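You operate a simulated robot arm through the tools that you are given. There is no shell and no other tool. Be economical: measure what you need, move in short steps, check, and stop when the job is done.

You are at the controls of a simulated robot arm. One attempt, no reset.

## Task
Take out the tested panel, dose what the chart names for its fault and mix it in with air.
Fine: unclip it and stand it in the free gap; one press; air off once the cloud has cleared.
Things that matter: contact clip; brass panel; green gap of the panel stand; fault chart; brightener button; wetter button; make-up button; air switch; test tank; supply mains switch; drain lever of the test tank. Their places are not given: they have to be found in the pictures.

Only the result counts: the job must be done as asked and must still hold three seconds after the hand-in. Knocking over, shifting, dropping, spilling or breaking anything else fails it.

## Robot
A 6-joint arm with a two-finger parallel gripper, fixed in place. Base frame: the origin is at the foot of the arm, x ahead of it, y to its left, z up; the work surface is at about z = 0.008. Units: m, rad, N and s.
With the tool pointing down near the work surface it reaches from about 0.14 to 0.58 m from the base axis. Its first joint turns from -1.152 to 1.152 rad. Payload 2.1 kg.
The TCP is the grasp point between the finger pads, 0.03 m short of the fingertips. In the tool frame z runs along the fingers and y along their closing line. Largest opening 0.094 m; finger width 0.028, thickness 0.01; the body of the gripper, 0.05 by 0.096 m, starts 0.055 m behind the TCP.
Orientation is told as [roll, pitch, yaw] about the base's x, y, z axes, in that order, counted from this pose: with the fingers straight down and closing along the base's y, the tool's x points along the base's -x, its y along +y and its z along -z.

## Interface
- The arm moves only by the tool jog_arm. Its argument "moves" is a list of rows, each a list of 7 numbers: the shift along the tool's x, y, z in cm, then the turn, a rotation vector about the tool's x, y, z in rad, then the finger opening in cm, from 0 to 9.4. In form: [[x, y, z, wx, wy, wz, gripper], ...]. A call has 1 to 20 rows; each row is the pose to reach, as a shift and turn from the pose commanded when the call began, along the tool's axes at that moment. Rows are played at 5 a second. More than 0.05 m and 0.15 rad between two rows, or a gripper value outside its range, and nothing of the call is played. A pose out of reach is approached as far as the arm can. The call stops where the force on the tool passes 90 N (or 10 N more than at its start, if that is more) or the arm is blocked; 0.2 s more then pass. Each finger travels about 0.072 m/s and halts on what it meets, pressing with about 23 N; the grip force reading is that of the motor and also rises with nothing between the fingers. The clock runs only during rows and for 0.2 s after the last one: add rows that repeat a pose to give the fingers time. The reply holds the time, the measured pose of the TCP, the force on the tool along the base axes, the opening and the grip force, in the units named above and with some noise.
- Cameras (640 x 400 px; columns grow to the right, rows downward): "scene" is fixed at [0.0516, -0.3661, 0.4921]; the picture's right is [0.81, -0.58, 0.00], its down [-0.28, -0.40, -0.87] and it looks along [0.51, 0.71, -0.49] (base axes); focal length 321 px, centre (320, 200). "wrist" rides on the gripper at [-0.037, 0, -0.058] in the tool frame; the picture's right is [0.00, -1.00, 0.00], its down [0.97, 0.00, -0.24] and it looks along [0.24, 0.00, 0.97] (tool axes); focal length 218 px, centre (320, 200).
- capture(camera): a new picture of that camera. It takes no simulated time.
- locate(camera, pixels): for up to 12 pixels [column, row] of the newest picture of that camera ("zoom" is the newest enlarged one), the place [x, y, z] in the base frame of the surface seen there, good to about 0.003 m. It takes no simulated time.
- close_up(camera, box): a new picture of the part [left, top, right, bottom] of that camera's present view, enlarged. It takes no simulated time.
- hand_in(): hands the job in; it is judged then, once.

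Keep the steps short. Do not move on a guess: measure, check each grasp and each placing, and mend mistakes. In all there are 80 turns and 38 pictures (those below and enlarged ones count). Leave the gripper open and the arm clear of the work at the hand-in unless told otherwise, and finish with a single line.

The tools are called after "Call:" as name(argument=value, ...) on one line, values as JSON. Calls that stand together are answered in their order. jog_arm: Moves the arm, as the interface text tells. Its arguments: {"type":"object","properties":{"moves":{"type":"array"}},"required":["moves"]} The other tools are called the same way: capture (camera) takes a picture; locate (camera, pixels) gives the place of the surface under pixels of a picture; close_up (camera, box) takes an enlarged picture of a part of a camera's view; hand_in () hands the job in.

At the start:

```text
t: 0.0
tcp_pos: [0.2903, 0.0168, 0.3257]
tool_rot: [-0.001, 0.0, 0.0]
contact_force: [0.1, 0.2, -0.4]
width: 0.0941
grasp_force: 0.0
```

scene: 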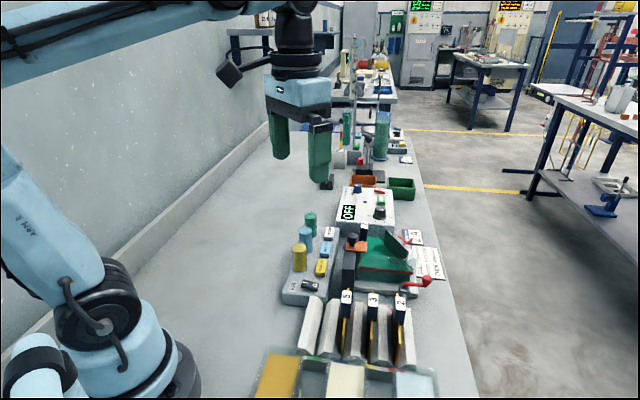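
wrist: 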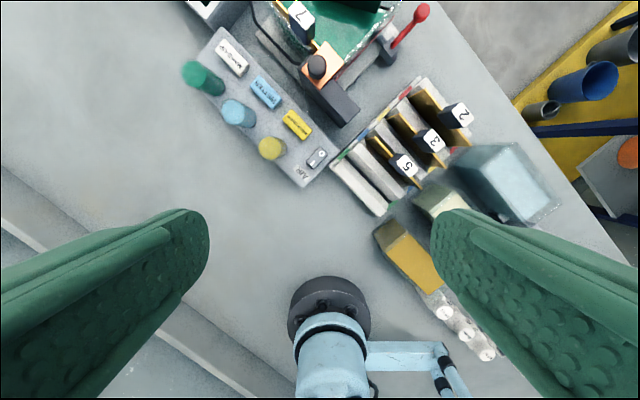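

I see the tank (green, scene ~385,255), button box (~310,260), panel stand (~350,330) and supply box (~365,205). I'll enlarge these areas.

Call:
close_up(camera="scene", box=[270, 170, 450, 290])

Call:
close_up(camera="scene", box=[250, 270, 450, 398])

Call:
close_up(camera="wrist", box=[180, 0, 500, 220])

```text
3.33 times, centred on (360, 230) of scene
```

zoom: 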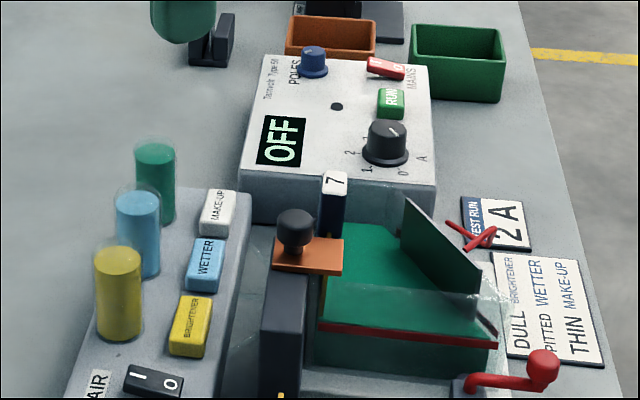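

```text
3.12 times, centred on (350, 334) of scene
```

zoom: 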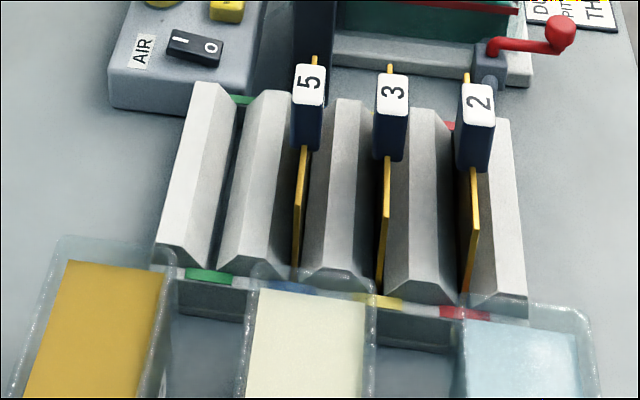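

```text
1.82 times, centred on (340, 110) of wrist
```

zoom: 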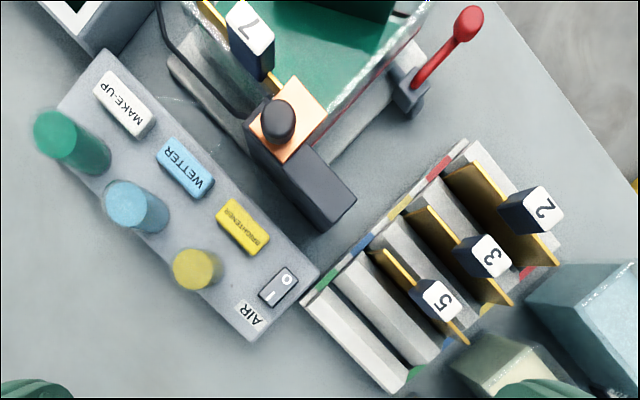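

Panel 7 sits in the tank, held by an orange clip with a black knob. I'll locate the key points.

Call:
locate(camera="zoom", pixels=[[278, 112], [305, 85], [300, 180], [340, 195], [242, 25], [265, 65], [125, 103], [185, 168], [243, 226], [285, 280], [275, 295], [360, 20]])

Call:
locate(camera="scene", pixels=[[352, 237], [349, 250], [362, 243], [363, 223], [425, 280], [386, 255], [404, 240], [330, 233], [321, 267], [310, 285], [376, 212], [420, 262]])

```text
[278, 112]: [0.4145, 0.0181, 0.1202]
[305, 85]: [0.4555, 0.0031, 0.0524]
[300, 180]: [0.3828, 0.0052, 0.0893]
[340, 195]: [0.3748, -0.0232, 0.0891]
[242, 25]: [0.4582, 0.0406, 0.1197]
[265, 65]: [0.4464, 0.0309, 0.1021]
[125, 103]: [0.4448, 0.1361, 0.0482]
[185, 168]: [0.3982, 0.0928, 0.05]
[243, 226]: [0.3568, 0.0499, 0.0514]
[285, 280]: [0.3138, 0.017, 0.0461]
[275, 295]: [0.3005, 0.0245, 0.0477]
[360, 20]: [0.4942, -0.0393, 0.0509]
```

```text
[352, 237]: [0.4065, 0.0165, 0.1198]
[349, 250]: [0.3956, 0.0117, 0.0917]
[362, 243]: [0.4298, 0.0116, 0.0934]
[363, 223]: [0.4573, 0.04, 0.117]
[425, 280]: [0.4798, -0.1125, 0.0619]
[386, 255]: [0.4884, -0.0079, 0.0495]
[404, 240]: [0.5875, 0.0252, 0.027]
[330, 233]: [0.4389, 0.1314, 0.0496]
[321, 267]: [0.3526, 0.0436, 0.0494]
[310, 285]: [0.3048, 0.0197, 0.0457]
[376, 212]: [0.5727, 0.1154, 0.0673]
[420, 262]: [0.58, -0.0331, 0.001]
```

Work is oriented about 45° yaw. I'll move above the clip/tank, turned to align with it, to see the panel and clip.

Call:
jog_arm(moves=[[-2, -0.3, 0, 0, 0, -0.13, 9.4], [-4, -0.6, 0, 0, 0, -0.26, 9.4], [-6, -0.9, 0, 0, 0, -0.39, 9.4], [-8, -1.2, 0, 0, 0, -0.52, 9.4], [-10, -1.5, 0, 0, 0, -0.65, 9.4], [-12, -1.7, 0, 0, 0, -0.775, 9.4]])

Call:
capture(camera="wrist")

```text
t: 1.4
tcp_pos: [0.4119, 0.0002, 0.3261]
tool_rot: [0.0, 0.0, 0.777]
contact_force: [0.5, 0.3, 0.1]
width: 0.0938
grasp_force: 0.1
```

```text
32 pictures are left
```

wrist: 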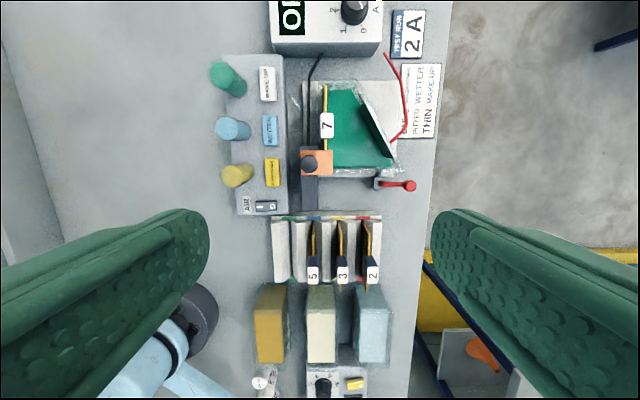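

Nicely aligned. Enlarging the tank with clip, and the stand.

Call:
close_up(camera="wrist", box=[280, 70, 440, 220])

Call:
locate(camera="wrist", pixels=[[310, 162], [327, 125], [325, 90], [326, 110], [318, 165], [309, 190], [283, 218], [279, 279], [313, 277], [285, 248], [300, 248], [410, 186]])

Call:
close_up(camera="wrist", box=[230, 190, 400, 300])

```text
2.67 times, centred on (360, 145) of wrist
```

zoom: 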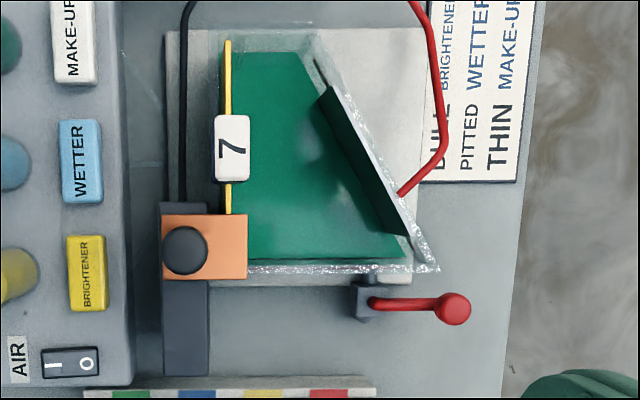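

```text
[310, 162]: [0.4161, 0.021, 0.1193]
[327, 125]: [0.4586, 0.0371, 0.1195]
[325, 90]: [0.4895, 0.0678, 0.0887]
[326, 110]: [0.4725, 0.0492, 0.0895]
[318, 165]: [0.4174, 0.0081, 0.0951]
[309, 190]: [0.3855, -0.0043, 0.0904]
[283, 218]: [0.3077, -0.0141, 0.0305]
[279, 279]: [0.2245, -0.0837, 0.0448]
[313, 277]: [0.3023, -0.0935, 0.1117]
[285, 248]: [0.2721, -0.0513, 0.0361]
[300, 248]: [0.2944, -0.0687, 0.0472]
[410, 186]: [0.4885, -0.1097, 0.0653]
```

```text
3.64 times, centred on (315, 245) of wrist
```

zoom: 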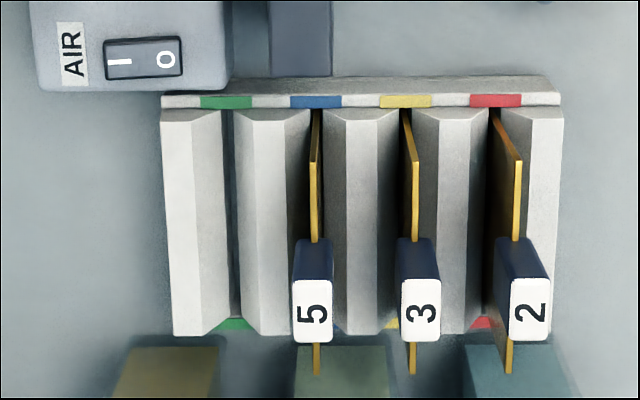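

Let me look closely at the clip mechanism.

Call:
close_up(camera="scene", box=[325, 215, 405, 300])

```text
4.71 times, centred on (365, 258) of scene
```

zoom: 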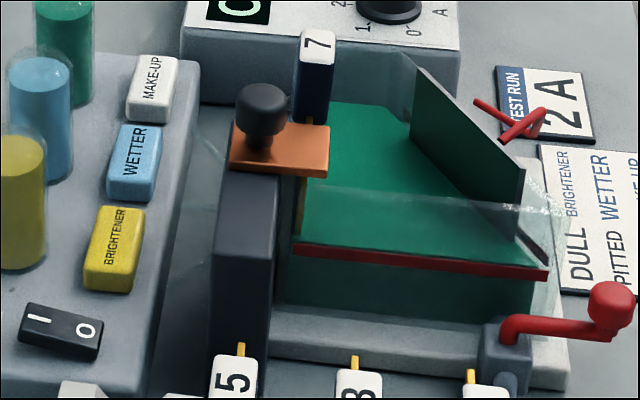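

The clip plate sits on a dark bar along -u and overlaps the panel end. I'll approach above the knob with a narrow opening to z≈0.165 and check.

Call:
jog_arm(moves=[[-0.8, 0.6, 4, 0, 0, 0, 7], [-1.6, 1.1, 8, 0, 0, 0, 5], [-1.6, 1.1, 12, 0, 0, 0, 4.4], [-1.6, 1.1, 16, 0, 0, 0, 4.4], [-1.6, 1.1, 16, 0, 0, 0, 4.4]])

Call:
capture(camera="wrist")

```text
t: 2.6
tcp_pos: [0.4129, 0.021, 0.1668]
tool_rot: [0.001, -0.003, 0.776]
contact_force: [0.8, -0.5, -0.5]
width: 0.044
grasp_force: 0.1
```

```text
28 pictures are left
```

wrist: 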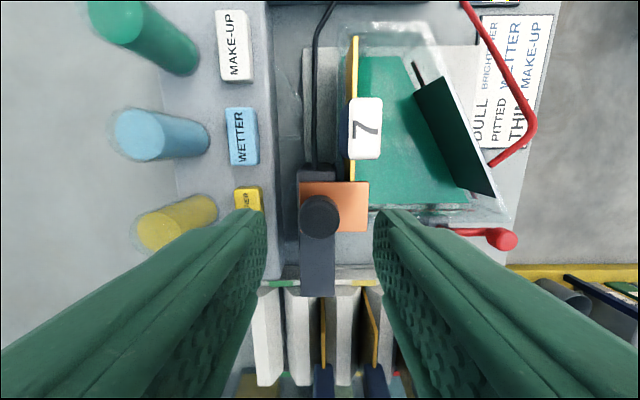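

Knob is centred between the fingers (col 320). Measuring knob again before descending.

Call:
locate(camera="wrist", pixels=[[319, 203], [319, 215], [366, 140], [350, 200], [340, 225], [316, 285], [353, 60], [250, 200], [242, 140]])

```text
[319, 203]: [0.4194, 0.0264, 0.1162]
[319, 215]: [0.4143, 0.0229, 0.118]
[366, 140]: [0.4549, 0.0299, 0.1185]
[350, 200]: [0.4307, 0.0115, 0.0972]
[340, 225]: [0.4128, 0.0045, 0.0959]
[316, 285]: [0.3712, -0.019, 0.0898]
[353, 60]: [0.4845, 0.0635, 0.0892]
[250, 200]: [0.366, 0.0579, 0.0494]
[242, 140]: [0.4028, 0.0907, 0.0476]
```

Aligned. Descend to z≈0.132 (tips at 0.102, plate at 0.097) and close on the knob.

Call:
jog_arm(moves=[[-0.2, 0, 2, 0, 0, 0, 4.4], [-0.2, 0, 3.4, 0, 0, 0, 4.4], [-0.2, 0, 3.4, 0, 0, 0, 2.5], [-0.2, 0, 3.4, 0, 0, 0, 1], [-0.2, 0, 3.4, 0, 0, 0, 1]])

```text
t: 3.8
tcp_pos: [0.4135, 0.0211, 0.1323]
tool_rot: [0.003, -0.001, 0.777]
contact_force: [-14.8, 13.4, -4.5]
width: 0.0203
grasp_force: 44.7
```

Gripped (20 mm). Now slide gently along -u by 1.5 cm and watch the force.

Call:
jog_arm(moves=[[0.5, 0.1, 0, 0, 0, 0, 1], [1.0, 0.1, 0, 0, 0, 0, 1], [1.5, 0.1, 0, 0, 0, 0, 1]])

Call:
capture(camera="wrist")

```text
t: 4.6
tcp_pos: [0.4034, 0.0116, 0.1324]
tool_rot: [0.003, -0.003, 0.775]
contact_force: [-14.1, 14.7, 5.5]
width: 0.0201
grasp_force: 44.5
```

```text
27 pictures are left
```

wrist: 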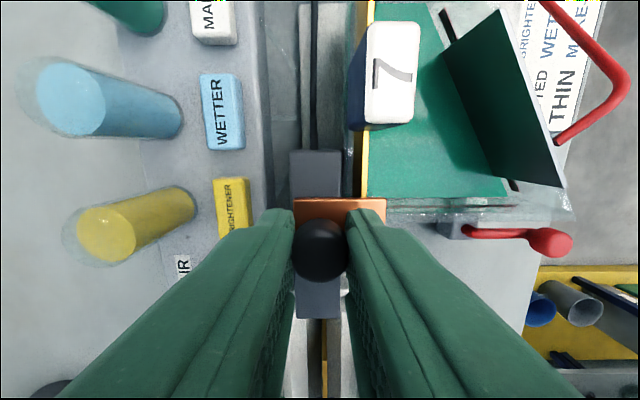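

It slides cleanly. Continue another 1.5 cm so the plate is well off the panel.

Call:
jog_arm(moves=[[0.5, 0.1, 0, 0, 0, 0, 1], [1.0, 0.1, 0, 0, 0, 0, 1], [1.5, 0.1, 0, 0, 0, 0, 1]])

Call:
close_up(camera="scene", box=[325, 215, 405, 300])

```text
t: 5.4
tcp_pos: [0.3922, 0.0005, 0.1324]
tool_rot: [-0.001, -0.001, 0.774]
contact_force: [-8.2, 8.8, 0.2]
width: 0.0201
grasp_force: 44.9
```

```text
4.71 times, centred on (365, 258) of scene
```

zoom: 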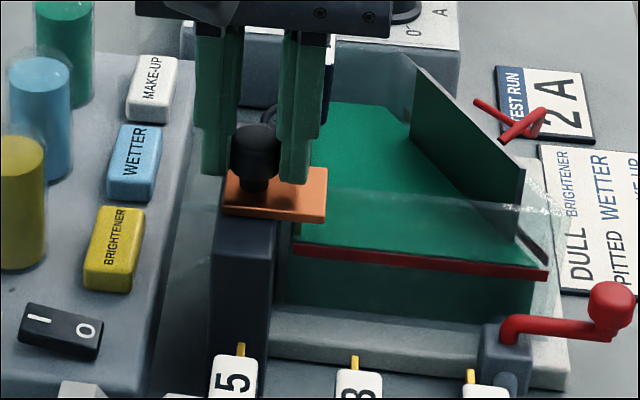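

Clip is drawn back beyond the panel end. Release, rise, and look at it from above.

Call:
jog_arm(moves=[[0, 0, 0, 0, 0, 0, 3], [0, 0, 0, 0, 0, 0, 4.4], [0, 0, -4, 0, 0, 0, 4.4], [-4, -1.7, -5, 0, 0, 0, 5]])

Call:
capture(camera="wrist")

```text
t: 6.4
tcp_pos: [0.4334, 0.0178, 0.1814]
tool_rot: [0.0, -0.001, 0.775]
contact_force: [0.8, -0.2, 0.8]
width: 0.05
grasp_force: 0.0
```

```text
25 pictures are left
```

wrist: 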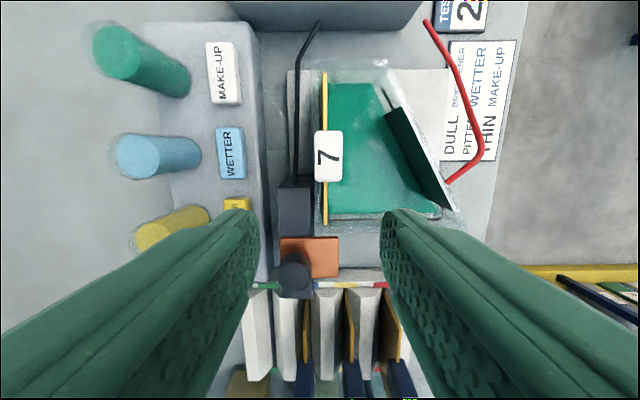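

Clip holds clear of the panel (panel end row 224, plate starts row 237). Measuring handle and panel edges.

Call:
locate(camera="wrist", pixels=[[328, 157], [316, 157], [341, 157], [328, 134], [328, 180], [324, 80], [325, 215], [325, 222], [325, 74], [310, 240]])

Call:
close_up(camera="wrist", box=[260, 50, 470, 240])

```text
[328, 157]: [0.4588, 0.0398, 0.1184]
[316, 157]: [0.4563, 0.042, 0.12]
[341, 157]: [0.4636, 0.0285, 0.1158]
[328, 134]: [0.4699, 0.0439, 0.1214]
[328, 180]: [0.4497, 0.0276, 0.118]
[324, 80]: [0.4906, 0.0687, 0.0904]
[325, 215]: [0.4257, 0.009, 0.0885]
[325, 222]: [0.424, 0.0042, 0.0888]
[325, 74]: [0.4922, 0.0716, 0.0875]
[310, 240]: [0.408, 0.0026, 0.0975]
```

```text
2.11 times, centred on (365, 145) of wrist
```

zoom: 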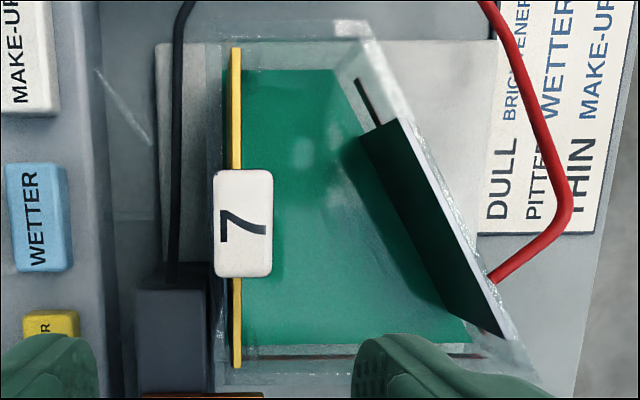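

Handle centre ≈(0.460, 0.0355), along u. Move over it, and descend to z≈0.121 with 3.4 cm opening, then close.

Call:
jog_arm(moves=[[-3.1, -0.6, 0, 0, 0, 0, 3.4], [-3.1, -0.6, 3, 0, 0, 0, 3.4], [-3.1, -0.6, 6, 0, 0, 0, 3.4], [-3.1, -0.6, 6, 0, 0, 0, 3.4]])

Call:
capture(camera="wrist")

```text
t: 7.4
tcp_pos: [0.4582, 0.0349, 0.1212]
tool_rot: [-0.001, -0.002, 0.774]
contact_force: [-0.3, -0.6, 0.7]
width: 0.0342
grasp_force: 0.0
```

```text
23 pictures are left
```

wrist: 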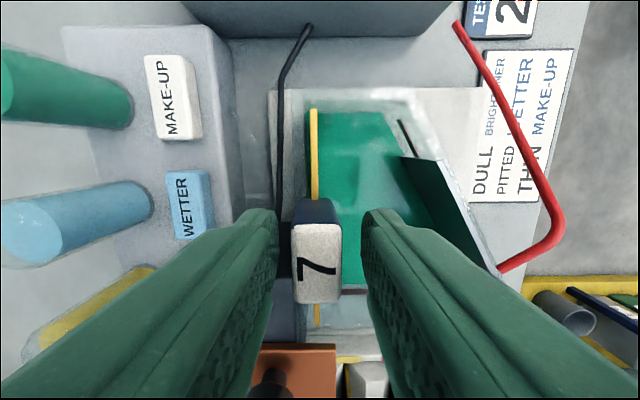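

Centred well. Close on the handle.

Call:
jog_arm(moves=[[0, 0.1, 0, 0, 0, 0, 2.4], [0, 0.1, 0, 0, 0, 0, 1], [0, 0.1, 0, 0, 0, 0, 0.6], [0, 0.1, 0, 0, 0, 0, 0.6]])

```text
t: 8.4
tcp_pos: [0.4574, 0.0351, 0.1215]
tool_rot: [-0.001, 0.0, 0.775]
contact_force: [0.0, -0.3, 0.1]
width: 0.0197
grasp_force: 23.2
```

Held at 19.7 mm with no side load. Lift 12 cm straight up.

Call:
jog_arm(moves=[[0, 0, -1.5, 0, 0, 0, 0.6], [0, 0, -3, 0, 0, 0, 0.6], [0, 0, -5, 0, 0, 0, 0.6], [0, 0, -8, 0, 0, 0, 0.6], [0, 0, -11, 0, 0, 0, 0.6], [0, 0, -12.5, 0, 0, 0, 0.6]])

Call:
capture(camera="scene")

```text
t: 9.8
tcp_pos: [0.4579, 0.0354, 0.2457]
tool_rot: [-0.001, -0.003, 0.774]
contact_force: [-0.3, 0.8, -1.1]
width: 0.0199
grasp_force: 23.1
```

```text
22 pictures are left
```

scene: 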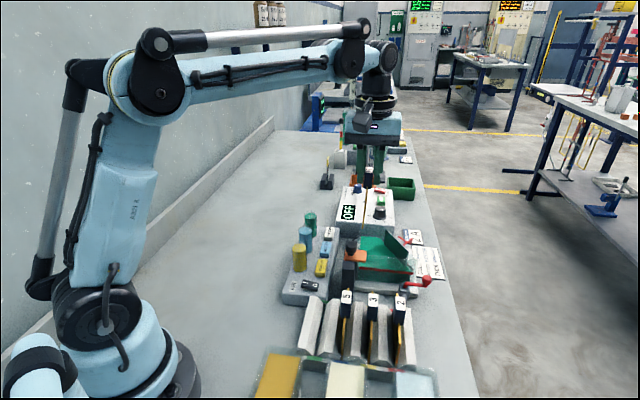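

Panel is lifted but seen edge-on. I'll turn it so its face that faced the anode looks at the scene camera.

Call:
jog_arm(moves=[[0, 0, 0, 0, 0, 0.14, 0.6], [0, 0, 0, 0, 0, 0.28, 0.6], [0, 0, 0, 0, 0, 0.42, 0.6], [0, 0, 0, 0, 0, 0.56, 0.6], [0, 0, 0, 0, 0, 0.7, 0.6], [0, 0, 0, 0, 0, 0.84, 0.6], [0, 0, 0, 0, 0, 0.98, 0.6], [0, 0, 0, 0, 0, 1.12, 0.6]])

Call:
close_up(camera="scene", box=[310, 120, 430, 240])

```text
t: 11.6
tcp_pos: [0.4596, 0.0358, 0.2464]
tool_rot: [0.0, 0.002, -0.346]
contact_force: [0.3, -0.8, -1.2]
width: 0.0201
grasp_force: 23.1
```

```text
3.33 times, centred on (370, 180) of scene
```

zoom: 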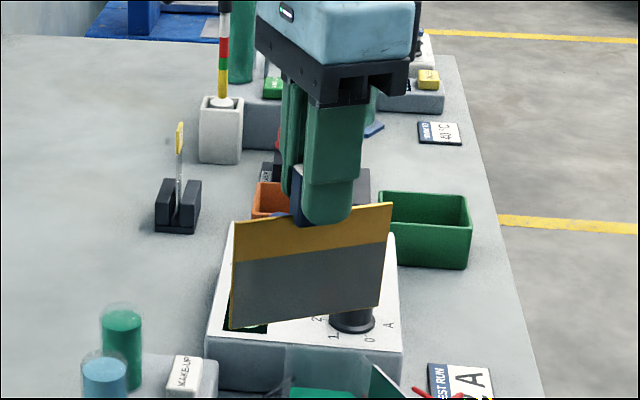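

The face is plated; zoom tighter to judge dull / pitted / thin, and read the chart.

Call:
close_up(camera="scene", box=[350, 180, 390, 220])

Call:
close_up(camera="scene", box=[395, 222, 451, 282])

```text
10.00 times, centred on (370, 200) of scene
```

zoom: 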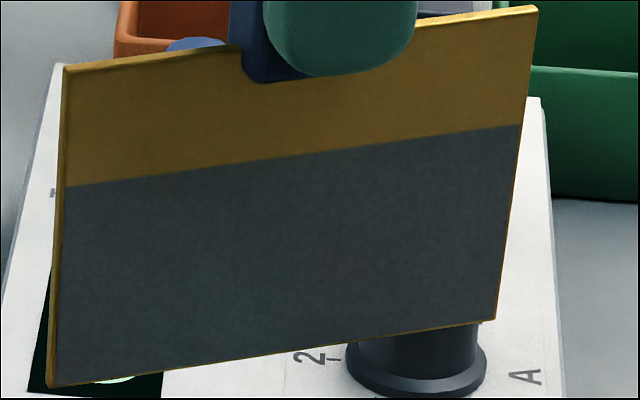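

```text
6.67 times, centred on (423, 252) of scene
```

zoom: 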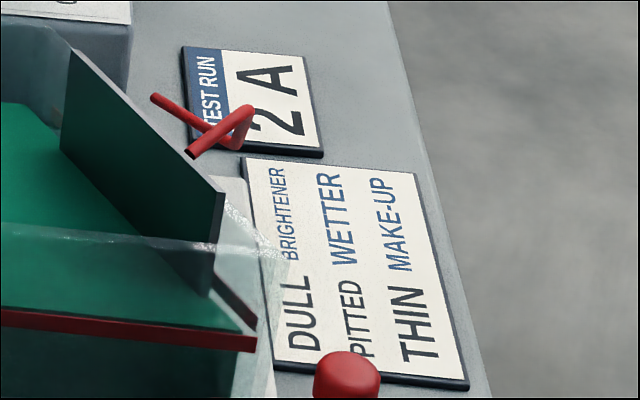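

The face is uniformly dark matte grey without pits or brass showing: DULL → BRIGHTENER, though I'll check again closer. Measuring the stand now.

Call:
locate(camera="scene", pixels=[[314, 358.5], [324.5, 301.5], [315.4, 298], [333, 300.5], [340.4, 362], [368.6, 366], [346.8, 294], [373.4, 298], [344.5, 319], [400, 302], [318, 340], [321, 322]])

```text
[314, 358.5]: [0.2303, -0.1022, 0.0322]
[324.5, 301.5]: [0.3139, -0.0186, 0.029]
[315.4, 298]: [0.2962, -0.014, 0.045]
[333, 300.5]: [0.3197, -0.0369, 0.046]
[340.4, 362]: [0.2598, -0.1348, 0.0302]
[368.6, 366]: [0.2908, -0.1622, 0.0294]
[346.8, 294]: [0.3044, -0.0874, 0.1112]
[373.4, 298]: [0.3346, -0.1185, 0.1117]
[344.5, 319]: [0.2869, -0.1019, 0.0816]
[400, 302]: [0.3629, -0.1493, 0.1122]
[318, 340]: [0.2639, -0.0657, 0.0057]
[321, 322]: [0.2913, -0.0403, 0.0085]
```

Green gap centre at v≈0.233 (parallel to panel 5's slot, pitch 42.7 mm). I'll carry the panel high over the stand, still facing the camera for a second look.

Call:
jog_arm(moves=[[2.4, -2.6, 0, 0, 0, 0, 0.6], [4.8, -5.2, 0, 0, 0, 0, 0.6], [7.2, -7.8, 0, 0, 0, 0, 0.6], [9.6, -10.3, 0, 0, 0, 0, 0.6], [12, -12.9, 0, 0, 0, 0, 0.6], [14.25, -15.3, 0, 0, 0, 0, 0.6], [14.25, -15.3, 0, 0, 0, 0, 0.6]])

Call:
close_up(camera="scene", box=[240, 210, 400, 330])

```text
t: 13.2
tcp_pos: [0.2726, -0.061, 0.2459]
tool_rot: [-0.001, 0.0, -0.346]
contact_force: [-0.2, -0.4, -0.9]
width: 0.0196
grasp_force: 23.3
```

```text
3.33 times, centred on (320, 270) of scene
```

zoom: 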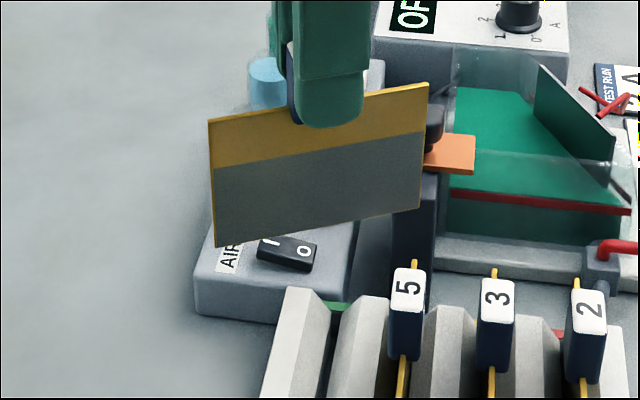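

Again uniformly matte grey, no pits or see-through: dull → brightener. Turn back parallel to the slots.

Call:
jog_arm(moves=[[0, 0, 0, 0, 0, -0.14, 0.6], [0, 0, 0, 0, 0, -0.28, 0.6], [0, 0, 0, 0, 0, -0.42, 0.6], [0, 0, 0, 0, 0, -0.56, 0.6], [0, 0, 0, 0, 0, -0.7, 0.6], [0, 0, 0, 0, 0, -0.84, 0.6], [0, 0, 0, 0, 0, -0.98, 0.6], [0, 0, 0, 0, 0, -1.122, 0.6], [0, 0, 0, 0, 0, -1.122, 0.6]])

Call:
capture(camera="wrist")

Call:
close_up(camera="scene", box=[240, 230, 420, 370])

```text
t: 15.2
tcp_pos: [0.2728, -0.0606, 0.2457]
tool_rot: [-0.001, -0.001, 0.777]
contact_force: [0.3, -0.1, -1.9]
width: 0.0199
grasp_force: 22.2
```

```text
17 pictures are left
```

wrist: 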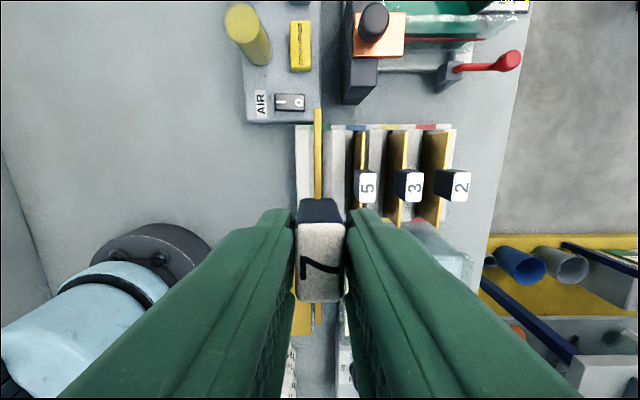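

```text
2.86 times, centred on (330, 300) of scene
```

zoom: 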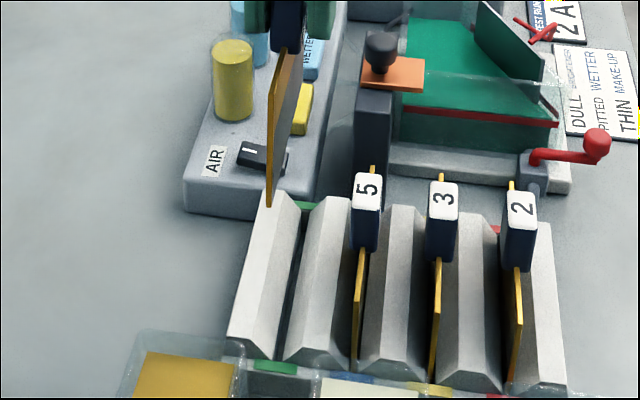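

Measure the slot from this wrist view too, for cross-check.

Call:
locate(camera="wrist", pixels=[[326, 128], [329, 128], [356, 128], [364, 128], [327, 155], [330, 170], [367, 187], [362, 145], [318, 120], [317, 160], [304, 160], [345, 160]])

Call:
close_up(camera="wrist", box=[280, 90, 400, 210])

```text
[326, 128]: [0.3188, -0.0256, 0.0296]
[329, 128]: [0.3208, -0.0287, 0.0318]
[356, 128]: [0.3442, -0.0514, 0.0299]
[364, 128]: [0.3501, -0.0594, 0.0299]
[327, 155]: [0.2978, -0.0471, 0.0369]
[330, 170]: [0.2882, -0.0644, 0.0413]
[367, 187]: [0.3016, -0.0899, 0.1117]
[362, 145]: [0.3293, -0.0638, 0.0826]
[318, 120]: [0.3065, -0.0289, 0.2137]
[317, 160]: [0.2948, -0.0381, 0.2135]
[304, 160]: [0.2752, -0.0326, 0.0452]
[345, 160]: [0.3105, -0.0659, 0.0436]
```

```text
3.33 times, centred on (340, 150) of wrist
```

zoom: 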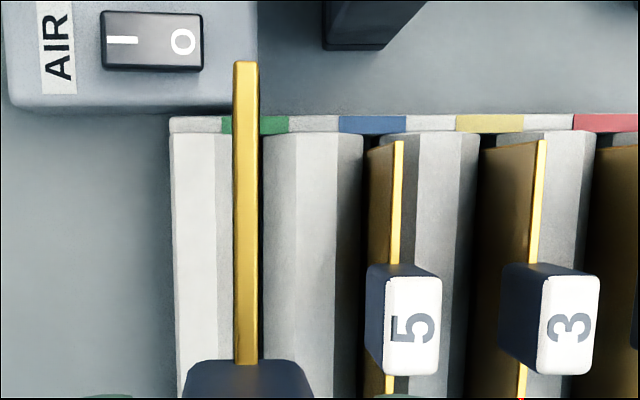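

Held panel (v≈0.2343) is right above the green slot (v≈0.2345), same u as panel 5. Descend in steps toward z≈0.118.

Call:
jog_arm(moves=[[0, 0, 3, 0, 0, 0, 0.6], [0, 0, 6, 0, 0, 0, 0.6], [0, 0, 8, 0, 0, 0, 0.6], [0, 0, 9.3, 0, 0, 0, 0.6], [0, 0, 9.3, 0, 0, 0, 0.6]])

Call:
close_up(camera="scene", box=[270, 270, 390, 370])

```text
t: 16.4
tcp_pos: [0.2727, -0.0597, 0.1521]
tool_rot: [0.0, -0.001, 0.776]
contact_force: [0.2, 0.4, 0.0]
width: 0.0202
grasp_force: 23.5
```

```text
4.00 times, centred on (330, 320) of scene
```

zoom: 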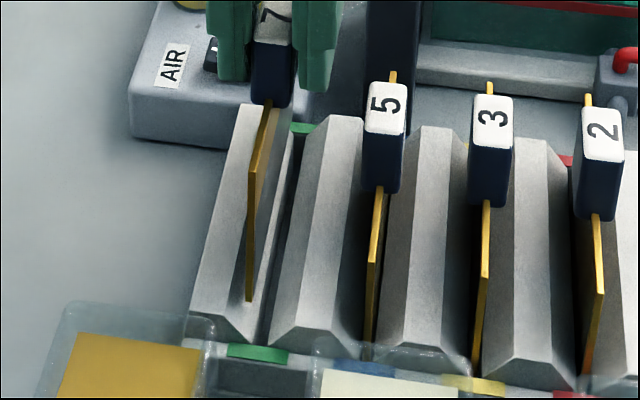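

Looks aligned over the gap. Continue down gently to z≈0.115.

Call:
jog_arm(moves=[[0, 0, 1, 0, 0, 0, 0.6], [0, 0, 2, 0, 0, 0, 0.6], [0, 0, 2.8, 0, 0, 0, 0.6], [0, 0, 3.5, 0, 0, 0, 0.6], [0, 0, 3.7, 0, 0, 0, 0.6]])

Call:
close_up(camera="scene", box=[270, 270, 390, 370])

```text
t: 17.6
tcp_pos: [0.2738, -0.06, 0.1168]
tool_rot: [0.001, -0.002, 0.775]
contact_force: [0.7, -0.1, -1.3]
width: 0.0197
grasp_force: 22.6
```

```text
4.00 times, centred on (330, 320) of scene
```

zoom: 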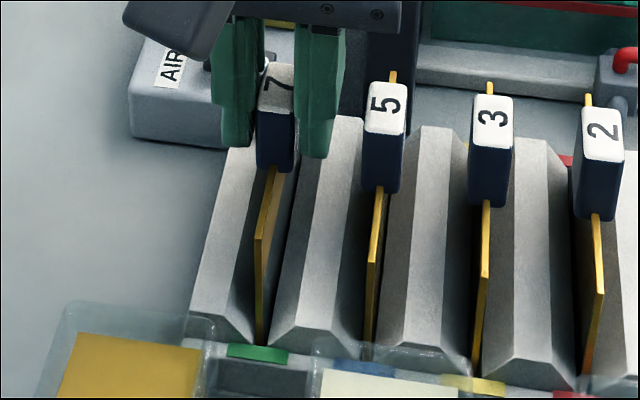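

In the slot. Lower until a light floor contact shows (max 5 mm).

Call:
jog_arm(moves=[[0, 0, 0.15, 0, 0, 0, 0.6], [0, 0, 0.3, 0, 0, 0, 0.6]])

```text
t: 18.2
tcp_pos: [0.2723, -0.0598, 0.1141]
tool_rot: [0.0, -0.002, 0.778]
contact_force: [-0.1, 0.0, -0.3]
width: 0.0201
grasp_force: 22.8
```

Call:
jog_arm(moves=[[0, 0, 0.1, 0, 0, 0, 0.6], [0, 0, 0.2, 0, 0, 0, 0.6]])

```text
t: 18.8
tcp_pos: [0.2733, -0.0611, 0.1113]
tool_rot: [0.0, -0.001, 0.777]
contact_force: [-0.4, -0.2, 17.6]
width: 0.0199
grasp_force: 23.0
```

Contact at z≈0.112: it stands on the floor. Release narrowly (to 3 cm) and rise.

Call:
jog_arm(moves=[[0, 0, -0.1, 0, 0, 0, 2.4], [0, 0, -0.1, 0, 0, 0, 3], [0, 0, -0.1, 0, 0, 0, 3], [0, 0, -2, 0, 0, 0, 3], [0, 0, -5, 0, 0, 0, 3], [0, 0, -9, 0, 0, 0, 3]])

Call:
capture(camera="wrist")

Call:
close_up(camera="scene", box=[260, 230, 420, 370])

```text
t: 20.2
tcp_pos: [0.2736, -0.0608, 0.2016]
tool_rot: [-0.002, -0.001, 0.777]
contact_force: [-1.1, -0.1, 0.0]
width: 0.0298
grasp_force: 0.0
```

```text
12 pictures are left
```

wrist: 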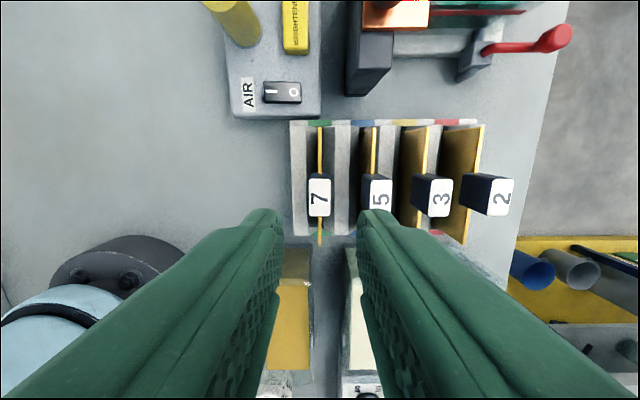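

```text
2.86 times, centred on (340, 300) of scene
```

zoom: 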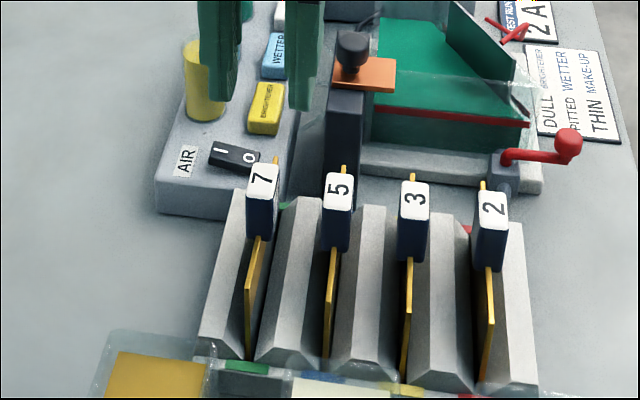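

Panel 7 stands in the green gap. Now measure the brightener button and air rocker.

Call:
locate(camera="wrist", pixels=[[295, 25], [295, 5], [295, 48], [285, 25], [306, 25], [272, 92], [293, 92], [283, 92], [265, 92], [300, 92]])

Call:
close_up(camera="wrist", box=[230, 0, 340, 120])

```text
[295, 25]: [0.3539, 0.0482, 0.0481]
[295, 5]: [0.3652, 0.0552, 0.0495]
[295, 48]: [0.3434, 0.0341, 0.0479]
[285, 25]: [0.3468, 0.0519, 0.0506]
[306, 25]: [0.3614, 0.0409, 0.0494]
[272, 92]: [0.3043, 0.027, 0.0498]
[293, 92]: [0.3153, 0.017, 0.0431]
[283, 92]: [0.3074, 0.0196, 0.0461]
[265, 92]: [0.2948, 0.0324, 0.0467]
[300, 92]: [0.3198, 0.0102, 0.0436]
```

```text
3.33 times, centred on (285, 60) of wrist
```

zoom: 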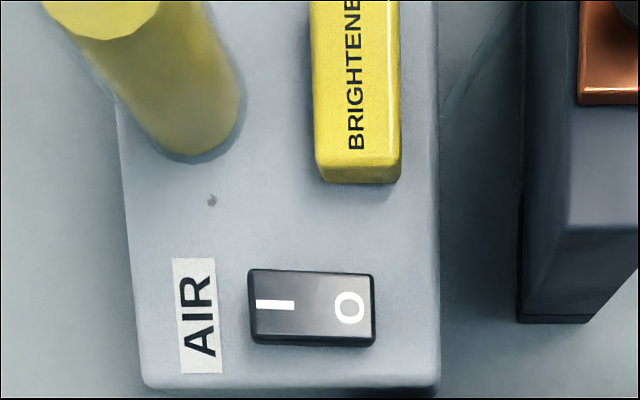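

Rocker: O side is down (air off). Check the yellow bottle height for clearance before pressing.

Call:
locate(camera="scene", pixels=[[299, 246], [305, 230], [310, 214], [321, 267], [319, 272], [322, 262]])

```text
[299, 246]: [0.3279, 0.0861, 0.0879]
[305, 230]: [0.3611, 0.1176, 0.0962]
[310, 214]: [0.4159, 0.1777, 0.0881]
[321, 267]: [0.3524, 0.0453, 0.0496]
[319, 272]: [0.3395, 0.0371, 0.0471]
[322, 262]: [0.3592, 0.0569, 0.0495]
```

Clear. Move above the brightener button with fingers closed.

Call:
jog_arm(moves=[[-4, 0.6, 0, 0, 0, 0, 0], [-8, 1.2, 0, 0, 0, 0, 0], [-12, 1.8, 0, 0, 0, 0, 0], [-13.4, 2, 3, 0, 0, 0, 0], [-13.4, 2, 7, 0, 0, 0, 0], [-13.4, 2, 10, 0, 0, 0, 0], [-13.4, 2, 10, 0, 0, 0, 0]])

Call:
close_up(camera="scene", box=[270, 200, 410, 300])

```text
t: 21.8
tcp_pos: [0.3545, 0.0479, 0.1013]
tool_rot: [0.0, -0.002, 0.776]
contact_force: [-0.5, -0.2, 0.7]
width: 0.0
grasp_force: 23.3
```

```text
4.00 times, centred on (340, 250) of scene
```

zoom: 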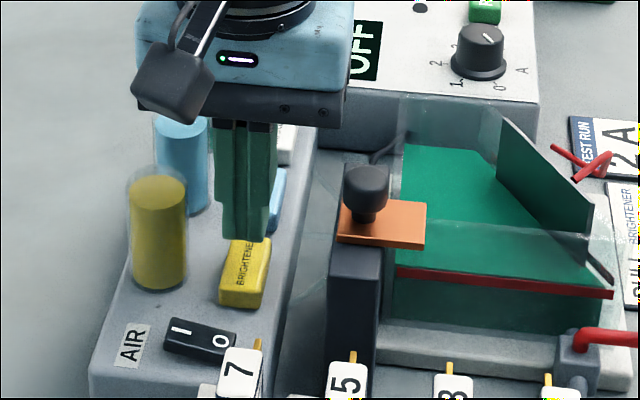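

Tip is above the yellow button. Press down steadily in one stroke and read.

Call:
jog_arm(moves=[[0, 0, 1.2, 0, 0, 0, 0], [0, 0, 2, 0, 0, 0, 0], [0, 0, 2.4, 0, 0, 0, 0]])

```text
t: 22.6
tcp_pos: [0.3553, 0.0481, 0.0773]
tool_rot: [0.0, -0.002, 0.777]
contact_force: [1.5, -0.2, 0.4]
width: 0.0
grasp_force: 22.8
```

No clear contact yet; continue a few mm.

Call:
jog_arm(moves=[[0, 0, 0.15, 0, 0, 0, 0], [0, 0, 0.3, 0, 0, 0, 0]])

```text
t: 23.2
tcp_pos: [0.3539, 0.047, 0.0743]
tool_rot: [0.0, -0.003, 0.776]
contact_force: [1.4, 0.1, 2.1]
width: 0.0
grasp_force: 22.6
```

Call:
close_up(camera="scene", box=[290, 215, 410, 295])

```text
5.00 times, centred on (350, 255) of scene
```

zoom: 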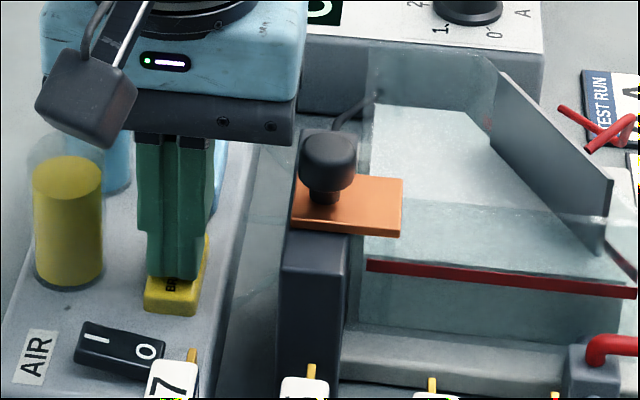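

The bath went cloudy: the dose registered. Rise at once and go above the "I" end of the air rocker.

Call:
jog_arm(moves=[[0, 0, -1.5, 0, 0, 0, 0], [0, 0, -4, 0, 0, 0, 0], [2.6, 1.4, -4, 0, 0, 0, 0], [5.3, 2.85, -4, 0, 0, 0, 0], [5.3, 2.85, -1, 0, 0, 0, 0], [5.3, 2.85, -1, 0, 0, 0, 0]])

Call:
close_up(camera="scene", box=[270, 215, 410, 305])

```text
t: 24.6
tcp_pos: [0.2951, 0.0294, 0.0851]
tool_rot: [0.0, -0.002, 0.777]
contact_force: [-0.4, 0.1, 0.0]
width: 0.0
grasp_force: 22.9
```

```text
4.44 times, centred on (340, 260) of scene
```

zoom: 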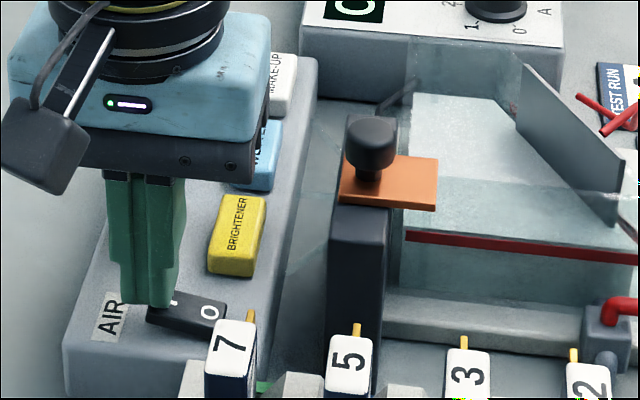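

Tip is over the I end. Press down.

Call:
jog_arm(moves=[[0, 0, 0.5, 0, 0, 0, 0], [0, 0, 0.9, 0, 0, 0, 0], [0, 0, 1.2, 0, 0, 0, 0]])

```text
t: 25.4
tcp_pos: [0.2967, 0.0303, 0.0759]
tool_rot: [0.002, 0.003, 0.779]
contact_force: [-4.6, 0.3, 39.7]
width: 0.0001
grasp_force: 23.3
stopped in row 3: the force on the tool passed its limit (the readings are from after the stop); the commanded pose is now the measured one
```

Firm contact at tip z≈0.046. Rise 3 cm and move off toward the O end for a view.

Call:
jog_arm(moves=[[0, 0, -1.5, 0, 0, 0, 0], [0, 0, -4, 0, 0, 0, 0], [0, -2.6, -4, 0, 0, 0, 0]])

Call:
close_up(camera="scene", box=[270, 215, 410, 305])

```text
t: 26.2
tcp_pos: [0.3153, 0.0116, 0.1156]
tool_rot: [0.005, 0.004, 0.779]
contact_force: [0.0, 0.6, -0.1]
width: 0.0
grasp_force: 23.1
```

```text
4.44 times, centred on (340, 260) of scene
```

zoom: 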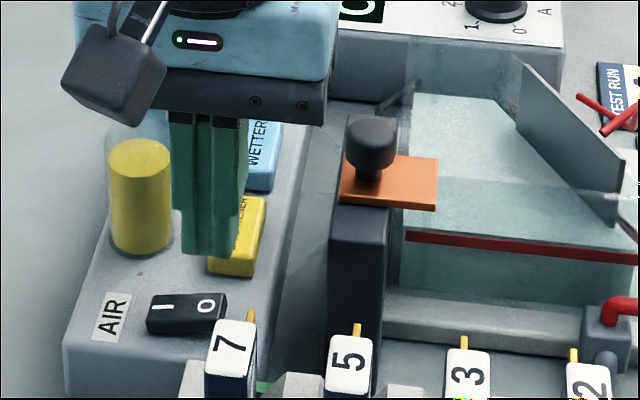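

The rocker now looks tipped to I (O end raised). Wait 4 s and check the cloud.

Call:
jog_arm(moves=[[0, 0, 0, 0, 0, 0, 0], [0, 0, 0, 0, 0, 0, 0], [0, 0, 0, 0, 0, 0, 0], [0, 0, 0, 0, 0, 0, 0], [0, 0, 0, 0, 0, 0, 0], [0, 0, 0, 0, 0, 0, 0], [0, 0, 0, 0, 0, 0, 0], [0, 0, 0, 0, 0, 0, 0], [0, 0, 0, 0, 0, 0, 0], [0, 0, 0, 0, 0, 0, 0], [0, 0, 0, 0, 0, 0, 0], [0, 0, 0, 0, 0, 0, 0], [0, 0, 0, 0, 0, 0, 0], [0, 0, 0, 0, 0, 0, 0], [0, 0, 0, 0, 0, 0, 0], [0, 0, 0, 0, 0, 0, 0], [0, 0, 0, 0, 0, 0, 0], [0, 0, 0, 0, 0, 0, 0], [0, 0, 0, 0, 0, 0, 0], [0, 0, 0, 0, 0, 0, 0]])

Call:
close_up(camera="scene", box=[270, 215, 410, 305])

```text
t: 30.4
tcp_pos: [0.3164, 0.0122, 0.1151]
tool_rot: [0.003, 0.004, 0.776]
contact_force: [0.3, -1.0, 0.3]
width: 0.0002
grasp_force: 22.9
```

```text
4.44 times, centred on (340, 260) of scene
```

zoom: 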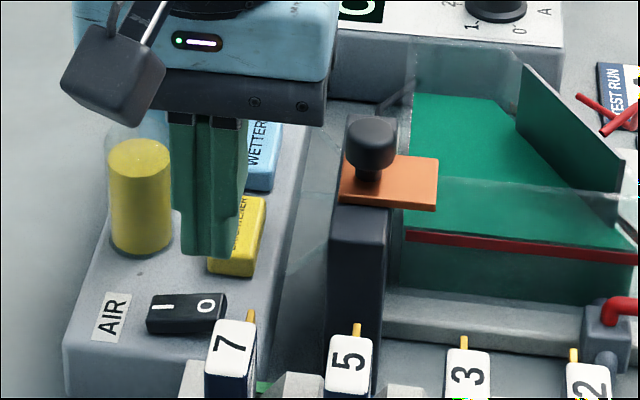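

Cloud cleared: bath is clear green. Now press the O end directly below.

Call:
jog_arm(moves=[[0, -0.2, 1.5, 0, 0, 0, 0], [0, -0.2, 3, 0, 0, 0, 0], [0, -0.2, 3.5, 0, 0, 0, 0], [0, -0.2, 3.9, 0, 0, 0, 0], [0, -0.2, 4.1, 0, 0, 0, 0]])

```text
t: 31.7
tcp_pos: [0.3174, 0.0101, 0.0756]
tool_rot: [0.006, 0.006, 0.777]
contact_force: [-1.8, -0.6, 27.8]
width: 0.0001
grasp_force: 22.6
stopped in row 5: the force on the tool passed its limit (the readings are from after the stop); the commanded pose is now the measured one
```

Pressed firmly. Rise, retreat and open, then check.

Call:
jog_arm(moves=[[0, 0, -2, 0, 0, 0, 0], [0, 0, -6, 0, 0, 0, 0], [0, 0, -10, 0, 0, 0, 0], [0, 0, -14, 0, 0, 0, 0], [2, 3, -17, 0, 0, 0, 3], [4, 6, -19, 0, 0, 0, 7], [4, 6, -19, 0, 0, 0, 9.4], [4, 6, -19, 0, 0, 0, 9.4]])

Call:
close_up(camera="scene", box=[270, 215, 440, 335])

Call:
capture(camera="wrist")

```text
t: 33.5
tcp_pos: [0.2474, 0.0257, 0.2652]
tool_rot: [0.004, 0.006, 0.777]
contact_force: [1.4, 0.7, 0.2]
width: 0.0942
grasp_force: 0.1
```

```text
3.33 times, centred on (355, 275) of scene
```

zoom: 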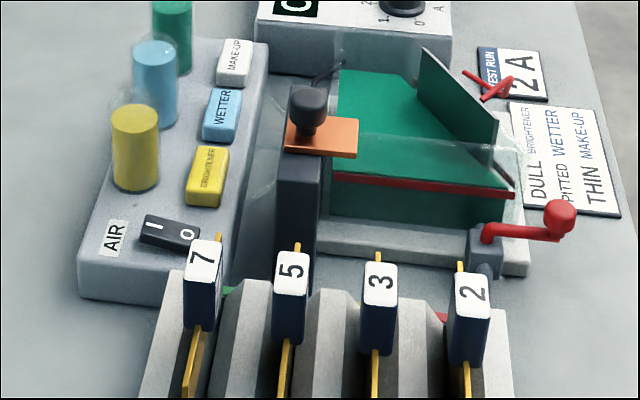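

```text
3 pictures are left
```

wrist: 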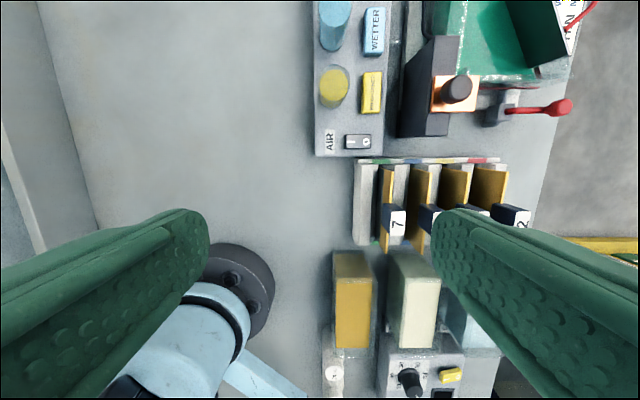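

Rocker is back to O, the bath is clear green, panel 7 stands in the green gap, the drain and mains are untouched, and the gripper is open and clear. Handing in.

Call:
hand_in()

```text
The job is handed in.
```

Handed in: panel 7 is unclipped and standing in the green gap, I judged it dull and pressed brightener once, the air mixed it until the bath cleared, and the air is off again.
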